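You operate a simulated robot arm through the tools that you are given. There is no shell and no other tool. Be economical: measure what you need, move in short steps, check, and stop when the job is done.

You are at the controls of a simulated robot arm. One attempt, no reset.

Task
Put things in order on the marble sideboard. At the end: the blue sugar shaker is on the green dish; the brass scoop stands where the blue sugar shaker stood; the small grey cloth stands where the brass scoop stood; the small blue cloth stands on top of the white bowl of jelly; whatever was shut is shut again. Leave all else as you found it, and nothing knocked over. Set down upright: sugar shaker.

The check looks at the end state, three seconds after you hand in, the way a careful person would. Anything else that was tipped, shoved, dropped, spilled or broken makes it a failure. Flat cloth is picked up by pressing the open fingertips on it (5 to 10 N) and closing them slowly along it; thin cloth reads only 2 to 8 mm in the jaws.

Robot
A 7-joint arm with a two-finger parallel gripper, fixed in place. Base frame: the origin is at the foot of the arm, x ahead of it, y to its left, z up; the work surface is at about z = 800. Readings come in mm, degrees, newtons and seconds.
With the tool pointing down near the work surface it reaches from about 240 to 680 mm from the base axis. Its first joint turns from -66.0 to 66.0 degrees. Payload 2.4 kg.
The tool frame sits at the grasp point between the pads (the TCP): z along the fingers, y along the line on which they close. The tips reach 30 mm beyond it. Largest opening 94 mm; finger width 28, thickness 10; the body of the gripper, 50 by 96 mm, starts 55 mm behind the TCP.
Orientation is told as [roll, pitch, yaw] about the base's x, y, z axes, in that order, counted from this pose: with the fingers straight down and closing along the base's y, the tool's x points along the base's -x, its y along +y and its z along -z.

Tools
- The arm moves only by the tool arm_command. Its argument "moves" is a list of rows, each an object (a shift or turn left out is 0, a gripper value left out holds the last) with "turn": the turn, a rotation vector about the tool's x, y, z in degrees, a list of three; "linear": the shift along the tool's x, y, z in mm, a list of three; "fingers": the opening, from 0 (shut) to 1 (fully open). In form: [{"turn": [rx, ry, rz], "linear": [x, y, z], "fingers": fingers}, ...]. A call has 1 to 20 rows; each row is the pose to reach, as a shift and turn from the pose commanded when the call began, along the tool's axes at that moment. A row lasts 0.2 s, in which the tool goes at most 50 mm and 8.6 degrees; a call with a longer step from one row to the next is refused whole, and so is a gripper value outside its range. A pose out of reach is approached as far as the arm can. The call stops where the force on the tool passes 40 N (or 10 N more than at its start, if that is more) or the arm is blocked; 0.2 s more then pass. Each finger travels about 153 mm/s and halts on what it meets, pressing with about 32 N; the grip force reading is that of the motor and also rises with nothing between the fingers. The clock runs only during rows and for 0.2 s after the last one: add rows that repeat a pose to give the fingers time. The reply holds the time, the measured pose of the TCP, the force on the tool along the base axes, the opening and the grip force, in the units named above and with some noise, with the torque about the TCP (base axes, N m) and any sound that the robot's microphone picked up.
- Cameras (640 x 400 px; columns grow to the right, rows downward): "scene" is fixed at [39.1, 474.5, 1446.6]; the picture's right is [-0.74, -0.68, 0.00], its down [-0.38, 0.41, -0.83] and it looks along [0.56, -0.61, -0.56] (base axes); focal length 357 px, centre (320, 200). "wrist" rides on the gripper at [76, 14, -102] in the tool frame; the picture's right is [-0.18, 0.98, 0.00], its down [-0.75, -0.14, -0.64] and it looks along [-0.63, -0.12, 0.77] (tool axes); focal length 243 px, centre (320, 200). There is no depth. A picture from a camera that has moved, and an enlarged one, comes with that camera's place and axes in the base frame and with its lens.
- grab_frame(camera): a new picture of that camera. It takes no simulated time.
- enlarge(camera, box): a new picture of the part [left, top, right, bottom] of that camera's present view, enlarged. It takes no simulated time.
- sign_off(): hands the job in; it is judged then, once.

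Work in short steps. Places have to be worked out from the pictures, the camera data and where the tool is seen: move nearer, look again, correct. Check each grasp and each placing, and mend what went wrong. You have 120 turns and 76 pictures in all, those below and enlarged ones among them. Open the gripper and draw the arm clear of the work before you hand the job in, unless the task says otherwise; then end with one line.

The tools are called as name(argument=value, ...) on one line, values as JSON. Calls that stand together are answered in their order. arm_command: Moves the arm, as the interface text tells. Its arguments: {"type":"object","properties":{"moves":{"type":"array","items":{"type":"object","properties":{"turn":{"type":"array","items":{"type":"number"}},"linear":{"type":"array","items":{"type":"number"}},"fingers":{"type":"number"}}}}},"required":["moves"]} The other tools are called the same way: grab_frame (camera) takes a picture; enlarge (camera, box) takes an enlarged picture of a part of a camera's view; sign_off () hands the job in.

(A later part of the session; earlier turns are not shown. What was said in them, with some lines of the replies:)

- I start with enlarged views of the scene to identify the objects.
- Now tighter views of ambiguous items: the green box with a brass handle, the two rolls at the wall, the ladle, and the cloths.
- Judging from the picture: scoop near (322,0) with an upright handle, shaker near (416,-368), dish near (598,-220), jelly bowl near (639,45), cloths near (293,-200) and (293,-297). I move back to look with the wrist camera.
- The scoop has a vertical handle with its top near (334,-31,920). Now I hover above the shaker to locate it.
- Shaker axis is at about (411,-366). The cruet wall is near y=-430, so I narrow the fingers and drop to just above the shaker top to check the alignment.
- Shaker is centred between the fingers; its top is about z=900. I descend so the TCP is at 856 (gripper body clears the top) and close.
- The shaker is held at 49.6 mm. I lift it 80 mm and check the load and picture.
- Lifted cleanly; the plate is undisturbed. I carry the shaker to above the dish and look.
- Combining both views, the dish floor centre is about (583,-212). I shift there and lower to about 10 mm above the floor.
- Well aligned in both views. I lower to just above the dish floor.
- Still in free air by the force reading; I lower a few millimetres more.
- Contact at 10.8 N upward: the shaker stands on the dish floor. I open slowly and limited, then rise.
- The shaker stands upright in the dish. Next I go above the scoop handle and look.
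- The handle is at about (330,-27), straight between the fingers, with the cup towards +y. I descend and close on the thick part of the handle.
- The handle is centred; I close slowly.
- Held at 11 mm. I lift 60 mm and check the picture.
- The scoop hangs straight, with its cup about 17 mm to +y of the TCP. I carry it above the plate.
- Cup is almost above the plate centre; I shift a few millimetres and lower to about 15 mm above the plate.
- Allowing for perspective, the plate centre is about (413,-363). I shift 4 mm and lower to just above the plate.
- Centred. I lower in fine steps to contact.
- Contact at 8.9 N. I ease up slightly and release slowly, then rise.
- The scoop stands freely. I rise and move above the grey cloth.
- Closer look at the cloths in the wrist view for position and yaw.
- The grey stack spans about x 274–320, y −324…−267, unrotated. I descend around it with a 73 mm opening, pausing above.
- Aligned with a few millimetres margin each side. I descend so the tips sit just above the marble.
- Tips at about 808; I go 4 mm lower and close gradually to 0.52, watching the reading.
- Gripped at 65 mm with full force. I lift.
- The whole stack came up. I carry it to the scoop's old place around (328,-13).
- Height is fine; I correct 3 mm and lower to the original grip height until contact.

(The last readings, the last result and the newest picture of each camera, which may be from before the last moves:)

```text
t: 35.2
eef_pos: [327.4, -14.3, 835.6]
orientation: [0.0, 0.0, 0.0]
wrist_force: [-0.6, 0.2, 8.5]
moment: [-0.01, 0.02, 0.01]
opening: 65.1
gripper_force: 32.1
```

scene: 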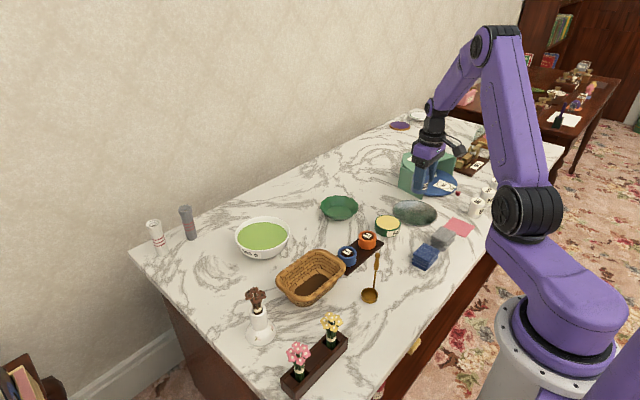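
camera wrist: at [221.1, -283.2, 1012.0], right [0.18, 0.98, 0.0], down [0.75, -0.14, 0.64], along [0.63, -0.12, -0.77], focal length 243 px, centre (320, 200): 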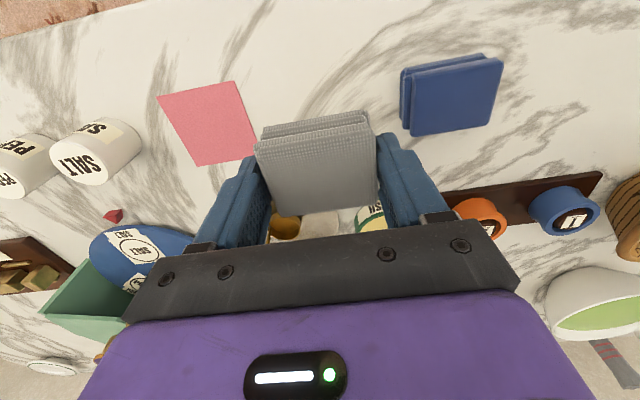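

The cloth is on the marble (8.5 N). I release and rise.

arm_command(moves=[{"linear": [0, 0, -0.5], "fingers": 0.72}, {"linear": [0, 0, -0.5], "fingers": 0.8}, {"linear": [0, 0, -0.5], "fingers": 0.8}, {"linear": [0, 0, -30], "fingers": 0.8}, {"linear": [0, 0, -75], "fingers": 0.8}, {"linear": [0, 0, -120], "fingers": 0.8}])

enlarge(camera="scene", box=[310, 210, 430, 310])

grab_frame(camera="wrist")

```text
t: 36.6
eef_pos: [327.0, -14.1, 952.7]
orientation: [-0.1, 0.0, -0.1]
wrist_force: [-1.1, -0.4, -0.2]
moment: [-0.02, 0.01, 0.04]
opening: 75.1
gripper_force: 0.1
```

```text
4.00 times, centred on (370, 260) of scene
camera zoom: at [39.1, 474.5, 1446.6], right [-0.74, -0.68, 0.0], down [-0.38, 0.41, -0.83], along [0.56, -0.61, -0.56], focal length 1427 px, centre (120, -40)
```

zoom: 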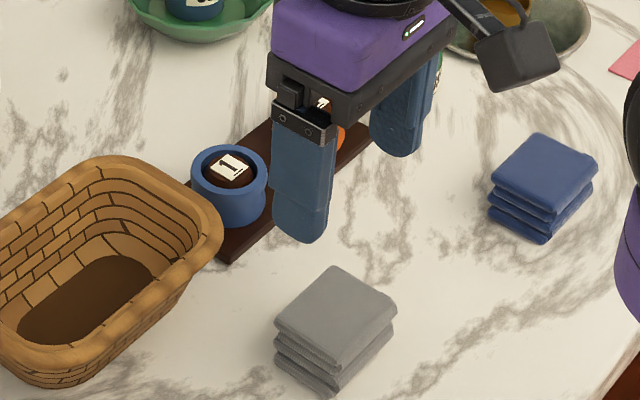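

```text
32 pictures are left
camera wrist: at [251.2, -0.5, 1055.7], right [0.18, 0.98, 0.0], down [0.75, -0.14, 0.64], along [0.63, -0.12, -0.77], focal length 243 px, centre (320, 200)
```

wrist: 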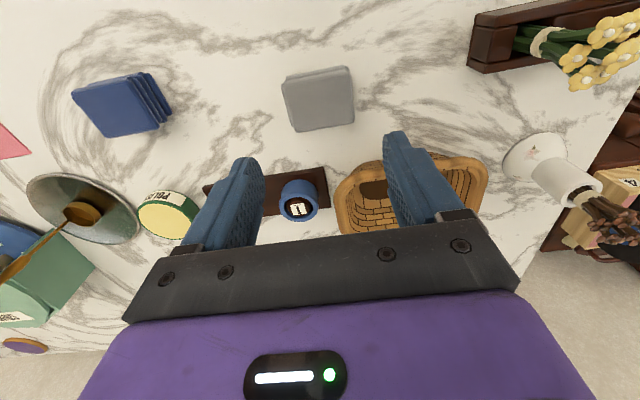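

The grey cloth stands in place. Next I move above the blue cloth.

arm_command(moves=[{"linear": [5, -30, -15]}, {"linear": [12, -70, -25]}, {"linear": [19, -110, -25]}, {"linear": [26, -150, -25]}, {"linear": [32, -183, -25]}, {"linear": [32, -183, -25]}])

enlarge(camera="wrist", box=[220, 30, 420, 140])

```text
t: 38.0
eef_pos: [295.8, -196.8, 978.4]
orientation: [0.0, 0.0, 0.0]
wrist_force: [-0.7, 0.2, 0.7]
moment: [0.01, 0.0, 0.0]
opening: 75.1
gripper_force: 0.0
```

```text
3.20 times, centred on (320, 85) of wrist
camera zoom: at [219.1, -183.0, 1081.1], right [0.18, 0.98, 0.0], down [0.75, -0.14, 0.64], along [0.63, -0.12, -0.77], focal length 776 px, centre (320, 568)
```

zoom: 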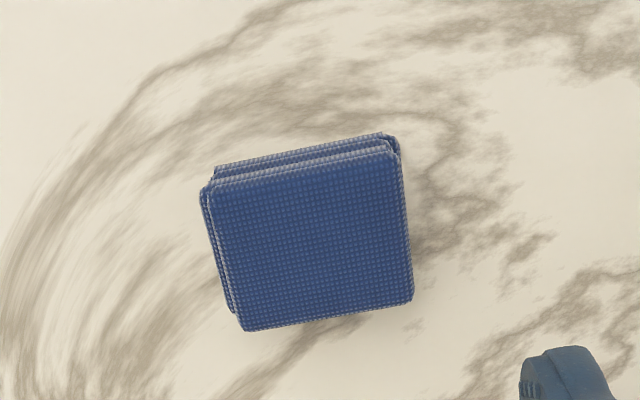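

The blue stack centre is about (297,-200), unrotated. I descend with an 81 mm opening and a slightly higher grip (tips about 8 mm above the marble).

arm_command(moves=[{"linear": [-1, -3, 40], "fingers": 0.86}, {"linear": [-1, -3, 85], "fingers": 0.86}, {"linear": [-1, -3, 115], "fingers": 0.86}, {"linear": [-1, -3, 133], "fingers": 0.86}, {"linear": [-1, -3, 139], "fingers": 0.86}, {"linear": [-1, -3, 139], "fingers": 0.86}])

grab_frame(camera="wrist")

```text
t: 39.4
eef_pos: [297.2, -202.0, 840.8]
orientation: [0.0, 0.0, 0.0]
wrist_force: [0.7, 0.5, -0.3]
moment: [0.01, -0.06, -0.03]
opening: 81.0
gripper_force: 0.1
```

```text
30 pictures are left
camera wrist: at [220.9, -188.0, 942.9], right [0.18, 0.98, 0.0], down [0.75, -0.14, 0.64], along [0.63, -0.12, -0.77], focal length 243 px, centre (320, 200)
```

wrist: 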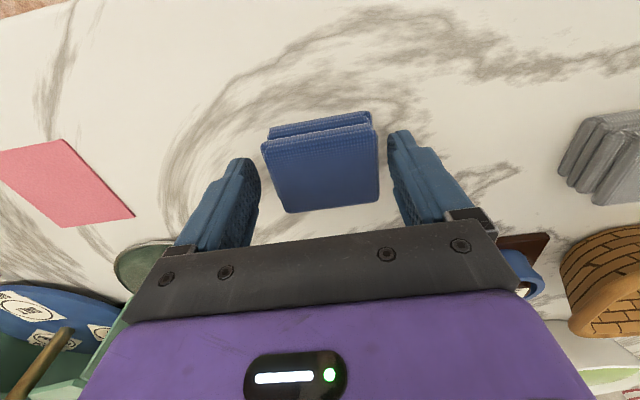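

Fingers are around the stack; I go 1 mm lower and close gradually.

arm_command(moves=[{"linear": [0, 1, 1.5], "fingers": 0.8}, {"linear": [0, 1, 1.5], "fingers": 0.75}, {"linear": [0, 1, 1.5], "fingers": 0.7}, {"linear": [0, 1, 1.5], "fingers": 0.66}, {"linear": [0, 1, 1.5], "fingers": 0.6}, {"linear": [0, 1, 1.5], "fingers": 0.5}, {"linear": [0, 1, 1.5], "fingers": 0.5}])

```text
t: 41.0
eef_pos: [296.2, -200.1, 840.3]
orientation: [-0.1, -0.1, 0.1]
wrist_force: [-0.5, -1.6, 22.0]
moment: [0.1, 0.04, -0.01]
opening: 61.4
gripper_force: 23.1
```

An unexpected 22 N upward reading; I look before doing anything more.

grab_frame(camera="wrist")

enlarge(camera="scene", box=[380, 200, 460, 280])

```text
29 pictures are left
camera wrist: at [220.4, -186.8, 941.9], right [0.18, 0.98, 0.0], down [0.75, -0.14, 0.64], along [0.63, -0.12, -0.77], focal length 243 px, centre (320, 200)
```

wrist: 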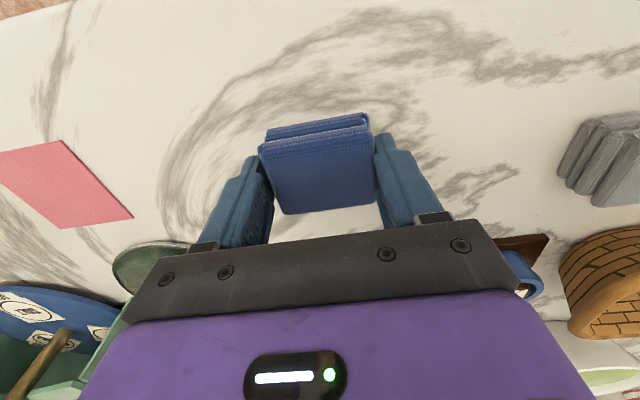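

```text
5.00 times, centred on (420, 240) of scene
camera zoom: at [38.8, 474.6, 1446.6], right [-0.74, -0.68, 0.0], down [-0.38, 0.41, -0.83], along [0.56, -0.61, -0.56], focal length 1784 px, centre (-180, 0)
```

zoom: 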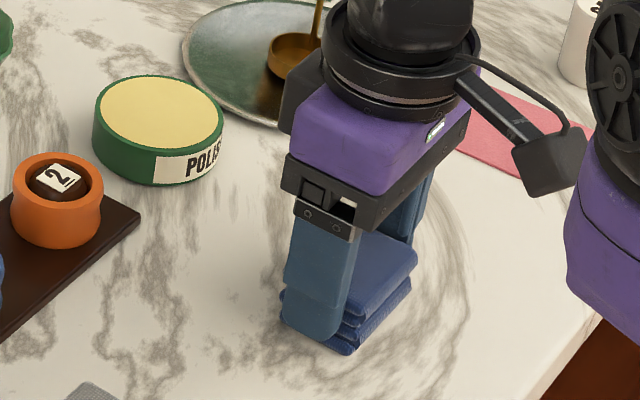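

The tips seem to ride on a wider lower layer. I reopen, go down 5 mm as with the grey cloth, and close again.

arm_command(moves=[{"linear": [0, 0, 0], "fingers": 0.7}, {"linear": [0, 0, 0], "fingers": 0.8}, {"linear": [0, 0, 0], "fingers": 0.84}, {"linear": [0, 0, 0], "fingers": 0.84}])

grab_frame(camera="wrist")

```text
t: 42.0
eef_pos: [295.4, -200.4, 839.7]
orientation: [0.1, 0.0, 0.0]
wrist_force: [0.1, -0.8, -0.2]
moment: [-0.01, 0.0, 0.01]
opening: 79.1
gripper_force: 0.1
```

```text
27 pictures are left
camera wrist: at [220.2, -186.7, 941.6], right [0.18, 0.98, 0.0], down [0.75, -0.14, 0.64], along [0.63, -0.12, -0.77], focal length 243 px, centre (320, 200)
```

wrist: 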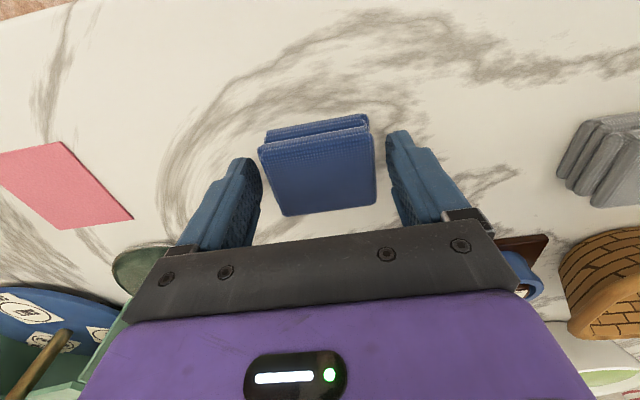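

arm_command(moves=[{"linear": [-2, -1, 3], "fingers": 0.84}, {"linear": [-2, -1, 5], "fingers": 0.84}, {"linear": [-2, -1, 5], "fingers": 0.76}, {"linear": [-2, -1, 5], "fingers": 0.72}, {"linear": [-2, -1, 5], "fingers": 0.68}, {"linear": [-2, -1, 5], "fingers": 0.62}, {"linear": [-2, -1, 5], "fingers": 0.5}, {"linear": [-2, -1, 5], "fingers": 0.5}])

```text
t: 43.8
eef_pos: [298.4, -200.8, 832.8]
orientation: [0.0, -0.1, 0.0]
wrist_force: [0.7, 0.1, 0.5]
moment: [0.0, -0.01, -0.04]
opening: 65.0
gripper_force: 32.3
```

Now gripped at 65 mm with no stray force. I lift and look.

arm_command(moves=[{"linear": [0, 0, -10], "fingers": 0.5}, {"linear": [0, 0, -40], "fingers": 0.5}, {"linear": [0, 0, -80], "fingers": 0.5}, {"linear": [0, 0, -120], "fingers": 0.5}, {"linear": [0, 0, -120], "fingers": 0.5}])

grab_frame(camera="wrist")

grab_frame(camera="scene")

```text
t: 45.0
eef_pos: [297.9, -199.5, 954.8]
orientation: [0.0, 0.0, 0.0]
wrist_force: [-0.6, -0.1, 0.1]
moment: [0.0, 0.02, -0.04]
opening: 65.2
gripper_force: 32.2
```

```text
26 pictures are left
camera wrist: at [222.0, -185.4, 1056.8], right [0.18, 0.98, 0.0], down [0.75, -0.14, 0.64], along [0.63, -0.12, -0.77], focal length 243 px, centre (320, 200)
```

wrist: 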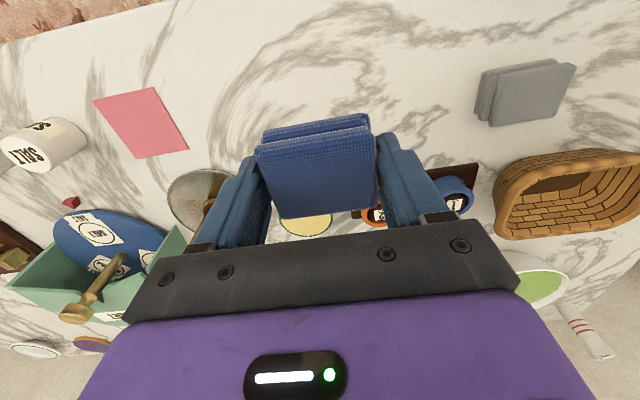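

```text
25 pictures are left
```

scene: 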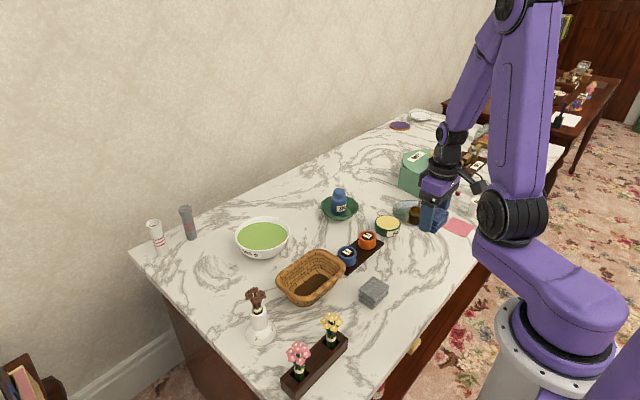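

Blue cloth is held whole. I carry it up and over to the jelly bowl, at z≈1000.

arm_command(moves=[{"linear": [-15, 12, -25], "fingers": 0.5}, {"linear": [-48, 38, -45], "fingers": 0.5}, {"linear": [-82, 64, -45], "fingers": 0.5}, {"linear": [-116, 91, -45], "fingers": 0.5}, {"linear": [-150, 117, -45], "fingers": 0.5}, {"linear": [-184, 144, -45], "fingers": 0.5}, {"linear": [-218, 170, -45], "fingers": 0.5}, {"linear": [-252, 197, -45], "fingers": 0.5}, {"linear": [-285, 223, -45], "fingers": 0.5}, {"linear": [-312, 244, -45], "fingers": 0.5}, {"linear": [-312, 244, -45], "fingers": 0.5}])

grab_frame(camera="wrist")

enlarge(camera="scene", box=[210, 140, 350, 280])

```text
t: 47.4
eef_pos: [609.9, 45.3, 998.5]
orientation: [0.0, -0.1, 0.1]
wrist_force: [0.5, -0.2, -0.8]
moment: [0.05, -0.02, 0.04]
opening: 65.2
gripper_force: 32.7
```

```text
24 pictures are left
camera wrist: at [535.0, 58.5, 1100.8], right [0.18, 0.98, 0.0], down [0.75, -0.14, 0.64], along [0.63, -0.12, -0.77], focal length 243 px, centre (320, 200)
```

wrist: 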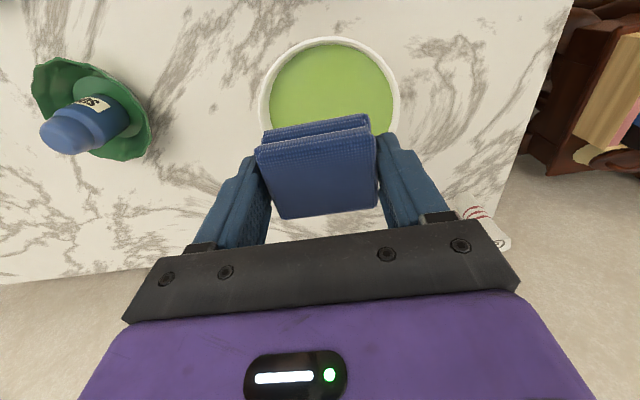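

```text
2.86 times, centred on (280, 210) of scene
camera zoom: at [39.1, 474.5, 1446.6], right [-0.74, -0.68, 0.0], down [-0.38, 0.41, -0.83], along [0.56, -0.61, -0.56], focal length 1020 px, centre (434, 171)
```

zoom: 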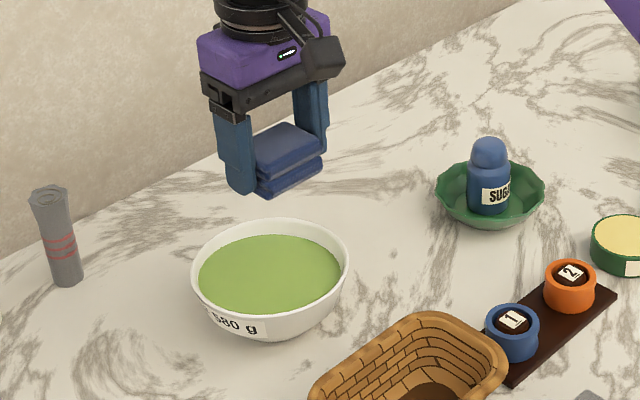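

Bowl centre estimate: about (630,50), rim near z 857. I shift and lower to about 30 mm above the rim, then look again.

arm_command(moves=[{"linear": [-10, 3, 15], "fingers": 0.5}, {"linear": [-20, 5, 45], "fingers": 0.5}, {"linear": [-20, 5, 75], "fingers": 0.5}, {"linear": [-20, 5, 75], "fingers": 0.5}])

grab_frame(camera="wrist")

enlarge(camera="scene", box=[210, 170, 330, 270])

```text
t: 48.4
eef_pos: [630.7, 48.6, 923.0]
orientation: [0.0, 0.1, 0.0]
wrist_force: [0.7, -0.2, -0.7]
moment: [0.03, 0.01, -0.03]
opening: 65.2
gripper_force: 31.5
```

```text
22 pictures are left
camera wrist: at [554.7, 63.0, 1025.6], right [0.18, 0.98, 0.0], down [0.75, -0.14, 0.64], along [0.63, -0.12, -0.77], focal length 243 px, centre (320, 200)
```

wrist: 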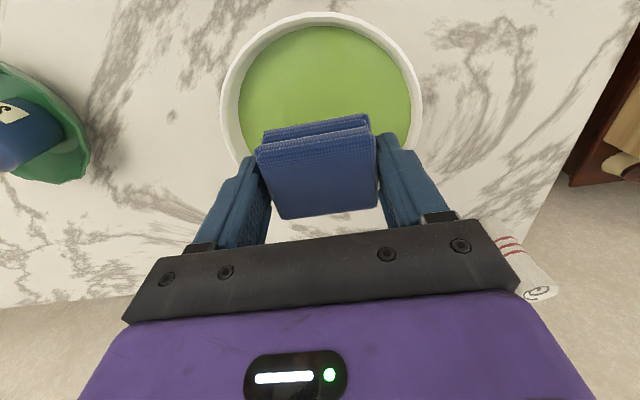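

```text
4.00 times, centred on (270, 220) of scene
camera zoom: at [39.1, 474.5, 1446.6], right [-0.74, -0.68, 0.0], down [-0.38, 0.41, -0.83], along [0.56, -0.61, -0.56], focal length 1427 px, centre (520, 120)
```

zoom: 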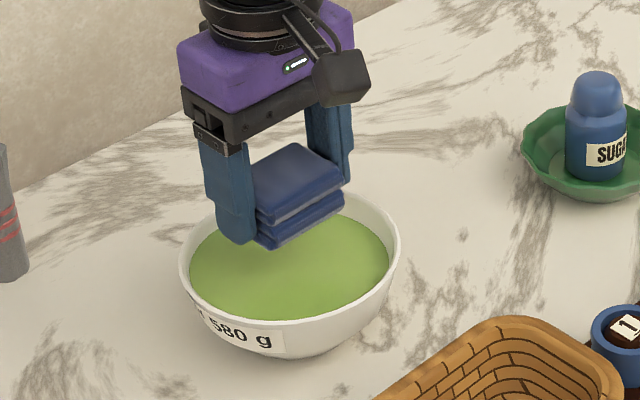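

Circle fit to the rim gives centre (632.5,49). I shift 3 mm and lower to just inside the rim.

arm_command(moves=[{"linear": [-3, 0, 10], "fingers": 0.5}, {"linear": [-3, 0, 24], "fingers": 0.5}, {"linear": [-3, 0, 30], "fingers": 0.5}, {"linear": [-3, 0, 30], "fingers": 0.5}])

enlarge(camera="scene", box=[210, 170, 330, 270])

```text
t: 49.4
eef_pos: [633.8, 46.4, 893.2]
orientation: [0.1, -0.1, 0.0]
wrist_force: [-4.4, 0.0, 14.3]
moment: [0.0, 0.21, 0.01]
opening: 64.8
gripper_force: 32.2
```

```text
4.00 times, centred on (270, 220) of scene
camera zoom: at [38.7, 474.5, 1446.6], right [-0.74, -0.68, 0.0], down [-0.38, 0.41, -0.83], along [0.56, -0.61, -0.56], focal length 1427 px, centre (520, 120)
```

zoom: 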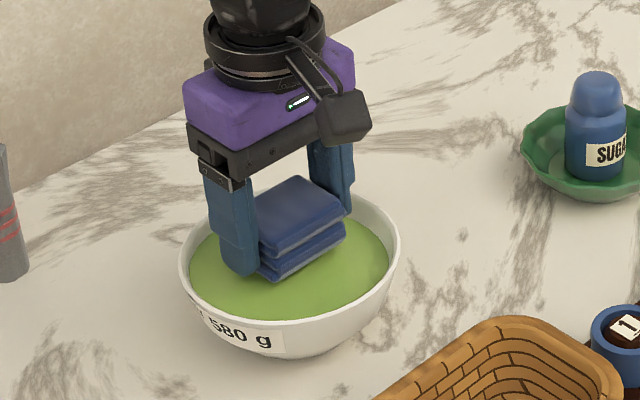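

Contact came early (14 N at TCP 893). I look closely before releasing anything.

enlarge(camera="scene", box=[240, 195, 320, 265])

grab_frame(camera="wrist")

```text
5.71 times, centred on (280, 230) of scene
camera zoom: at [38.7, 474.5, 1446.6], right [-0.74, -0.68, 0.0], down [-0.38, 0.41, -0.83], along [0.56, -0.61, -0.56], focal length 2039 px, centre (549, 29)
```

zoom: 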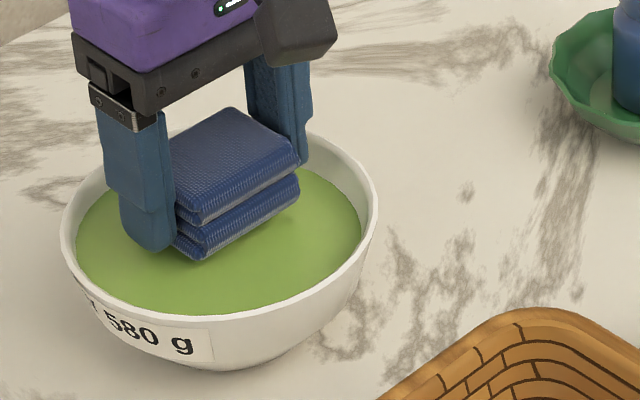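

```text
18 pictures are left
camera wrist: at [558.1, 61.1, 997.2], right [0.18, 0.98, 0.0], down [0.75, -0.14, 0.64], along [0.63, -0.12, -0.77], focal length 243 px, centre (320, 200)
```

wrist: 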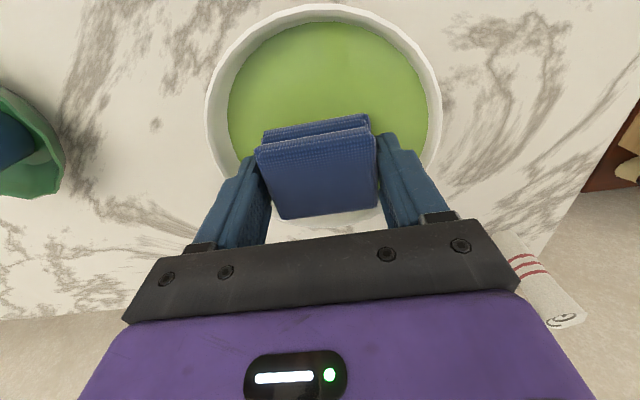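

Geometry suggests the cloth may still be slightly above the jelly surface. I lift 3 mm and re-read the force to tell contact from a transient.

arm_command(moves=[{"linear": [0, 0, -1.5], "fingers": 0.5}, {"linear": [0, 0, -3], "fingers": 0.5}, {"linear": [0, 0, -3], "fingers": 0.5}])

```text
t: 50.2
eef_pos: [634.0, 47.4, 897.5]
orientation: [-0.1, 0.0, 0.0]
wrist_force: [-0.3, -0.1, 0.2]
moment: [0.02, 0.03, 0.03]
opening: 64.8
gripper_force: 32.3
```

arm_command(moves=[{"linear": [0, 0, 1], "fingers": 0.5}, {"linear": [0, 0, 2], "fingers": 0.5}, {"linear": [0, 0, 2], "fingers": 0.5}])

enlarge(camera="wrist", box=[190, 0, 460, 240])

```text
t: 51.0
eef_pos: [634.2, 47.3, 895.6]
orientation: [0.0, 0.1, 0.0]
wrist_force: [0.0, 0.3, 2.5]
moment: [0.01, 0.0, 0.01]
opening: 64.9
gripper_force: 31.6
```

```text
1.67 times, centred on (325, 120) of wrist
camera zoom: at [557.7, 61.5, 997.5], right [0.18, 0.98, 0.0], down [0.75, -0.14, 0.64], along [0.63, -0.12, -0.77], focal length 404 px, centre (312, 333)
```

zoom: 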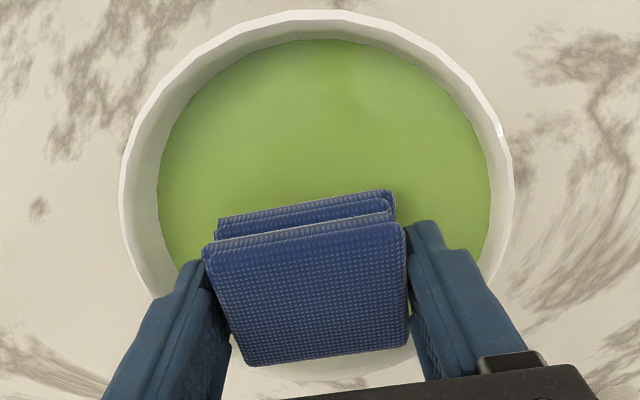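

The cloth is centred over the jelly and just touching (2.5 N). I release gently here, keep the fingers within the rim, and look.

arm_command(moves=[{"linear": [0, 0, 0.7], "fingers": 0.5}, {"linear": [0, 0, 0.7], "fingers": 0.7}, {"linear": [0, 0, 0.7], "fingers": 0.74}, {"linear": [0, 0, 0.7], "fingers": 0.78}, {"linear": [0, 0, 0.7], "fingers": 0.78}])

enlarge(camera="scene", box=[240, 195, 320, 265])

```text
t: 52.2
eef_pos: [633.4, 47.3, 894.4]
orientation: [0.0, 0.0, 0.0]
wrist_force: [0.5, -0.4, 0.0]
moment: [0.04, 0.0, 0.02]
opening: 73.5
gripper_force: 0.1
```

```text
5.71 times, centred on (280, 230) of scene
camera zoom: at [39.1, 474.5, 1446.6], right [-0.74, -0.68, 0.0], down [-0.38, 0.41, -0.83], along [0.56, -0.61, -0.56], focal length 2039 px, centre (549, 29)
```

zoom: 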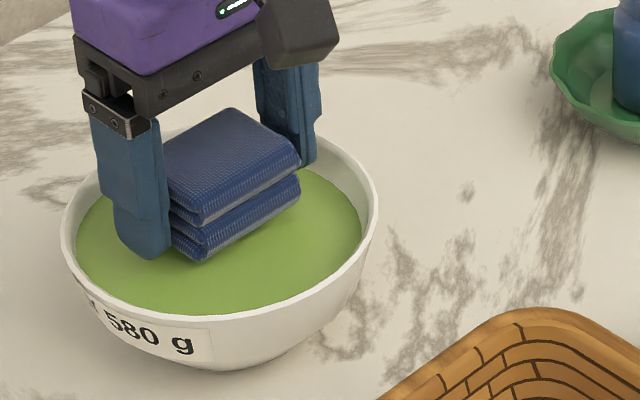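

The cloth did not move on release. I rise and inspect it from both cameras.

arm_command(moves=[{"linear": [0, 0, -20]}, {"linear": [0, 0, -55]}, {"linear": [0, 0, -95]}, {"linear": [40, 0, -110]}, {"linear": [80, 0, -110]}, {"linear": [80, 0, -110]}])

grab_frame(camera="wrist")

enlarge(camera="scene", box=[225, 195, 305, 265])

```text
t: 53.6
eef_pos: [553.4, 45.9, 1006.0]
orientation: [0.0, 0.0, 0.1]
wrist_force: [-0.4, 0.0, 0.4]
moment: [0.01, -0.01, 0.03]
opening: 73.3
gripper_force: 0.2
```

```text
15 pictures are left
camera wrist: at [477.4, 60.3, 1107.1], right [0.18, 0.98, 0.0], down [0.75, -0.14, 0.64], along [0.63, -0.12, -0.77], focal length 243 px, centre (320, 200)
```

wrist: 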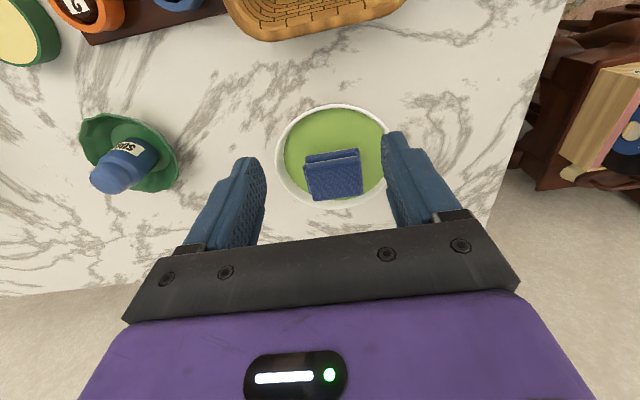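

```text
5.71 times, centred on (265, 230) of scene
camera zoom: at [39.1, 474.5, 1446.6], right [-0.74, -0.68, 0.0], down [-0.38, 0.41, -0.83], along [0.56, -0.61, -0.56], focal length 2039 px, centre (634, 29)
```

zoom: 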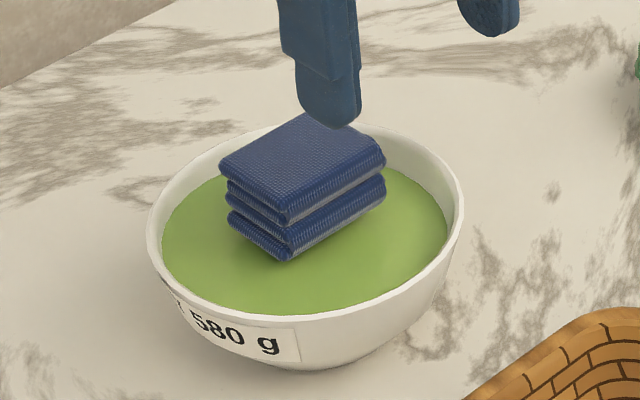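

The cloth rests level on the jelly but seems off-centre toward the far side. I check with a zoomed wrist view.

enlarge(camera="wrist", box=[260, 90, 410, 220])

```text
3.08 times, centred on (335, 155) of wrist
camera zoom: at [477.4, 60.3, 1107.1], right [0.18, 0.98, 0.0], down [0.75, -0.14, 0.64], along [0.63, -0.12, -0.77], focal length 746 px, centre (274, 338)
```

zoom: 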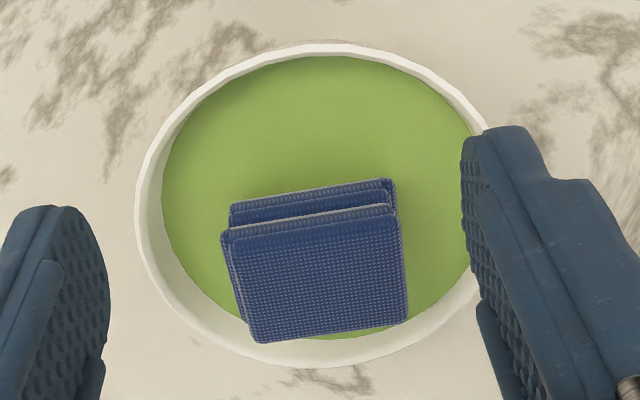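

The measurements agree: rim at z≈854, bowl centre (634,49), cloth at (634,47) – it rests level and centred on the bowl. I withdraw the arm to the start area and take a final look.

arm_command(moves=[{"linear": [20, -10, -40]}, {"linear": [55, -30, -70]}, {"linear": [95, -50, -89]}, {"linear": [130, -72, -89]}, {"linear": [142, -81, -89], "fingers": 1.0}, {"linear": [142, -81, -89], "fingers": 1.0}])

grab_frame(camera="scene")

enlarge(camera="scene", box=[210, 160, 490, 320])

```text
refused: row 2 steps farther than a row can; nothing moved
```

```text
12 pictures are left
```

scene: 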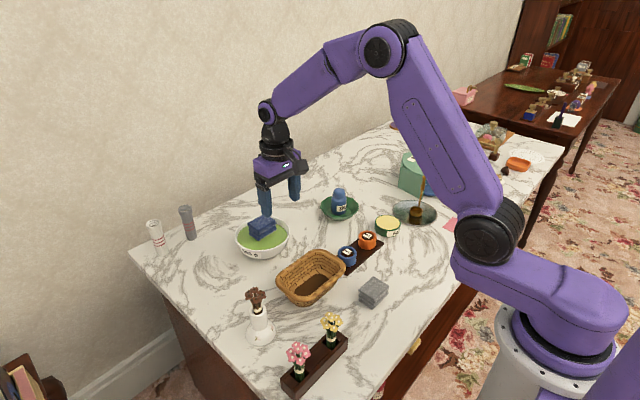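

```text
2.29 times, centred on (350, 240) of scene
camera zoom: at [39.1, 474.5, 1446.6], right [-0.74, -0.68, 0.0], down [-0.38, 0.41, -0.83], along [0.56, -0.61, -0.56], focal length 816 px, centre (251, 109)
```

zoom: 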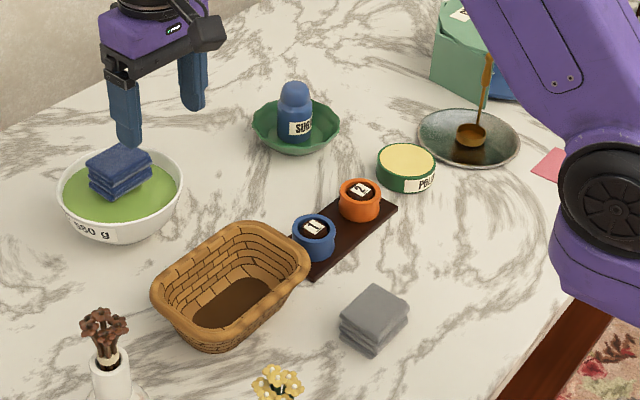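

The call was refused for one long step; I repeat it with smaller steps.

arm_command(moves=[{"linear": [15, -8, -25]}, {"linear": [40, -22, -55]}, {"linear": [72, -40, -80]}, {"linear": [105, -60, -89]}, {"linear": [135, -76, -89], "fingers": 1.0}, {"linear": [142, -81, -89], "fingers": 1.0}, {"linear": [142, -81, -89], "fingers": 1.0}])

grab_frame(camera="scene")

enlarge(camera="scene", box=[370, 130, 520, 250])

```text
t: 55.2
eef_pos: [410.9, -34.0, 1094.5]
orientation: [0.0, 0.0, -0.1]
wrist_force: [0.0, 0.8, -0.1]
moment: [0.0, 0.02, -0.02]
opening: 94.3
gripper_force: 0.1
```

```text
10 pictures are left
```

scene: 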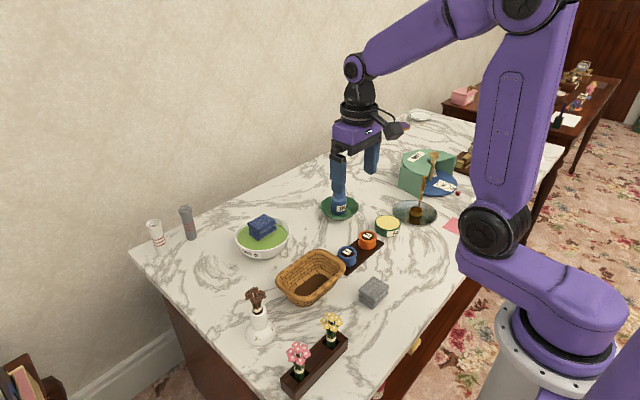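

```text
3.33 times, centred on (445, 190) of scene
camera zoom: at [39.1, 474.5, 1446.6], right [-0.74, -0.68, 0.0], down [-0.38, 0.41, -0.83], along [0.56, -0.61, -0.56], focal length 1189 px, centre (-97, 233)
```

zoom: 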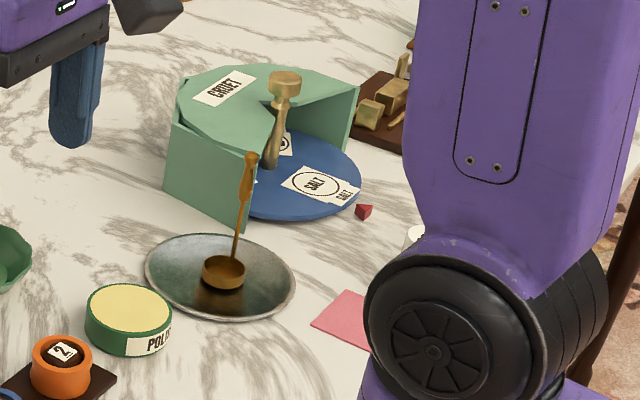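

Everything is in place, nothing else moved, the gripper is open and clear; I hand in.

sign_off()

```text
The job is handed in.
```

The job is handed in: the sugar shaker stands upright on the green dish, the scoop stands on the metal plate where the shaker was, the grey cloth is where the scoop stood, and the blue cloth rests on the bowl of jelly; I opened nothing, and the last pictures show nothing else moved or tipped.
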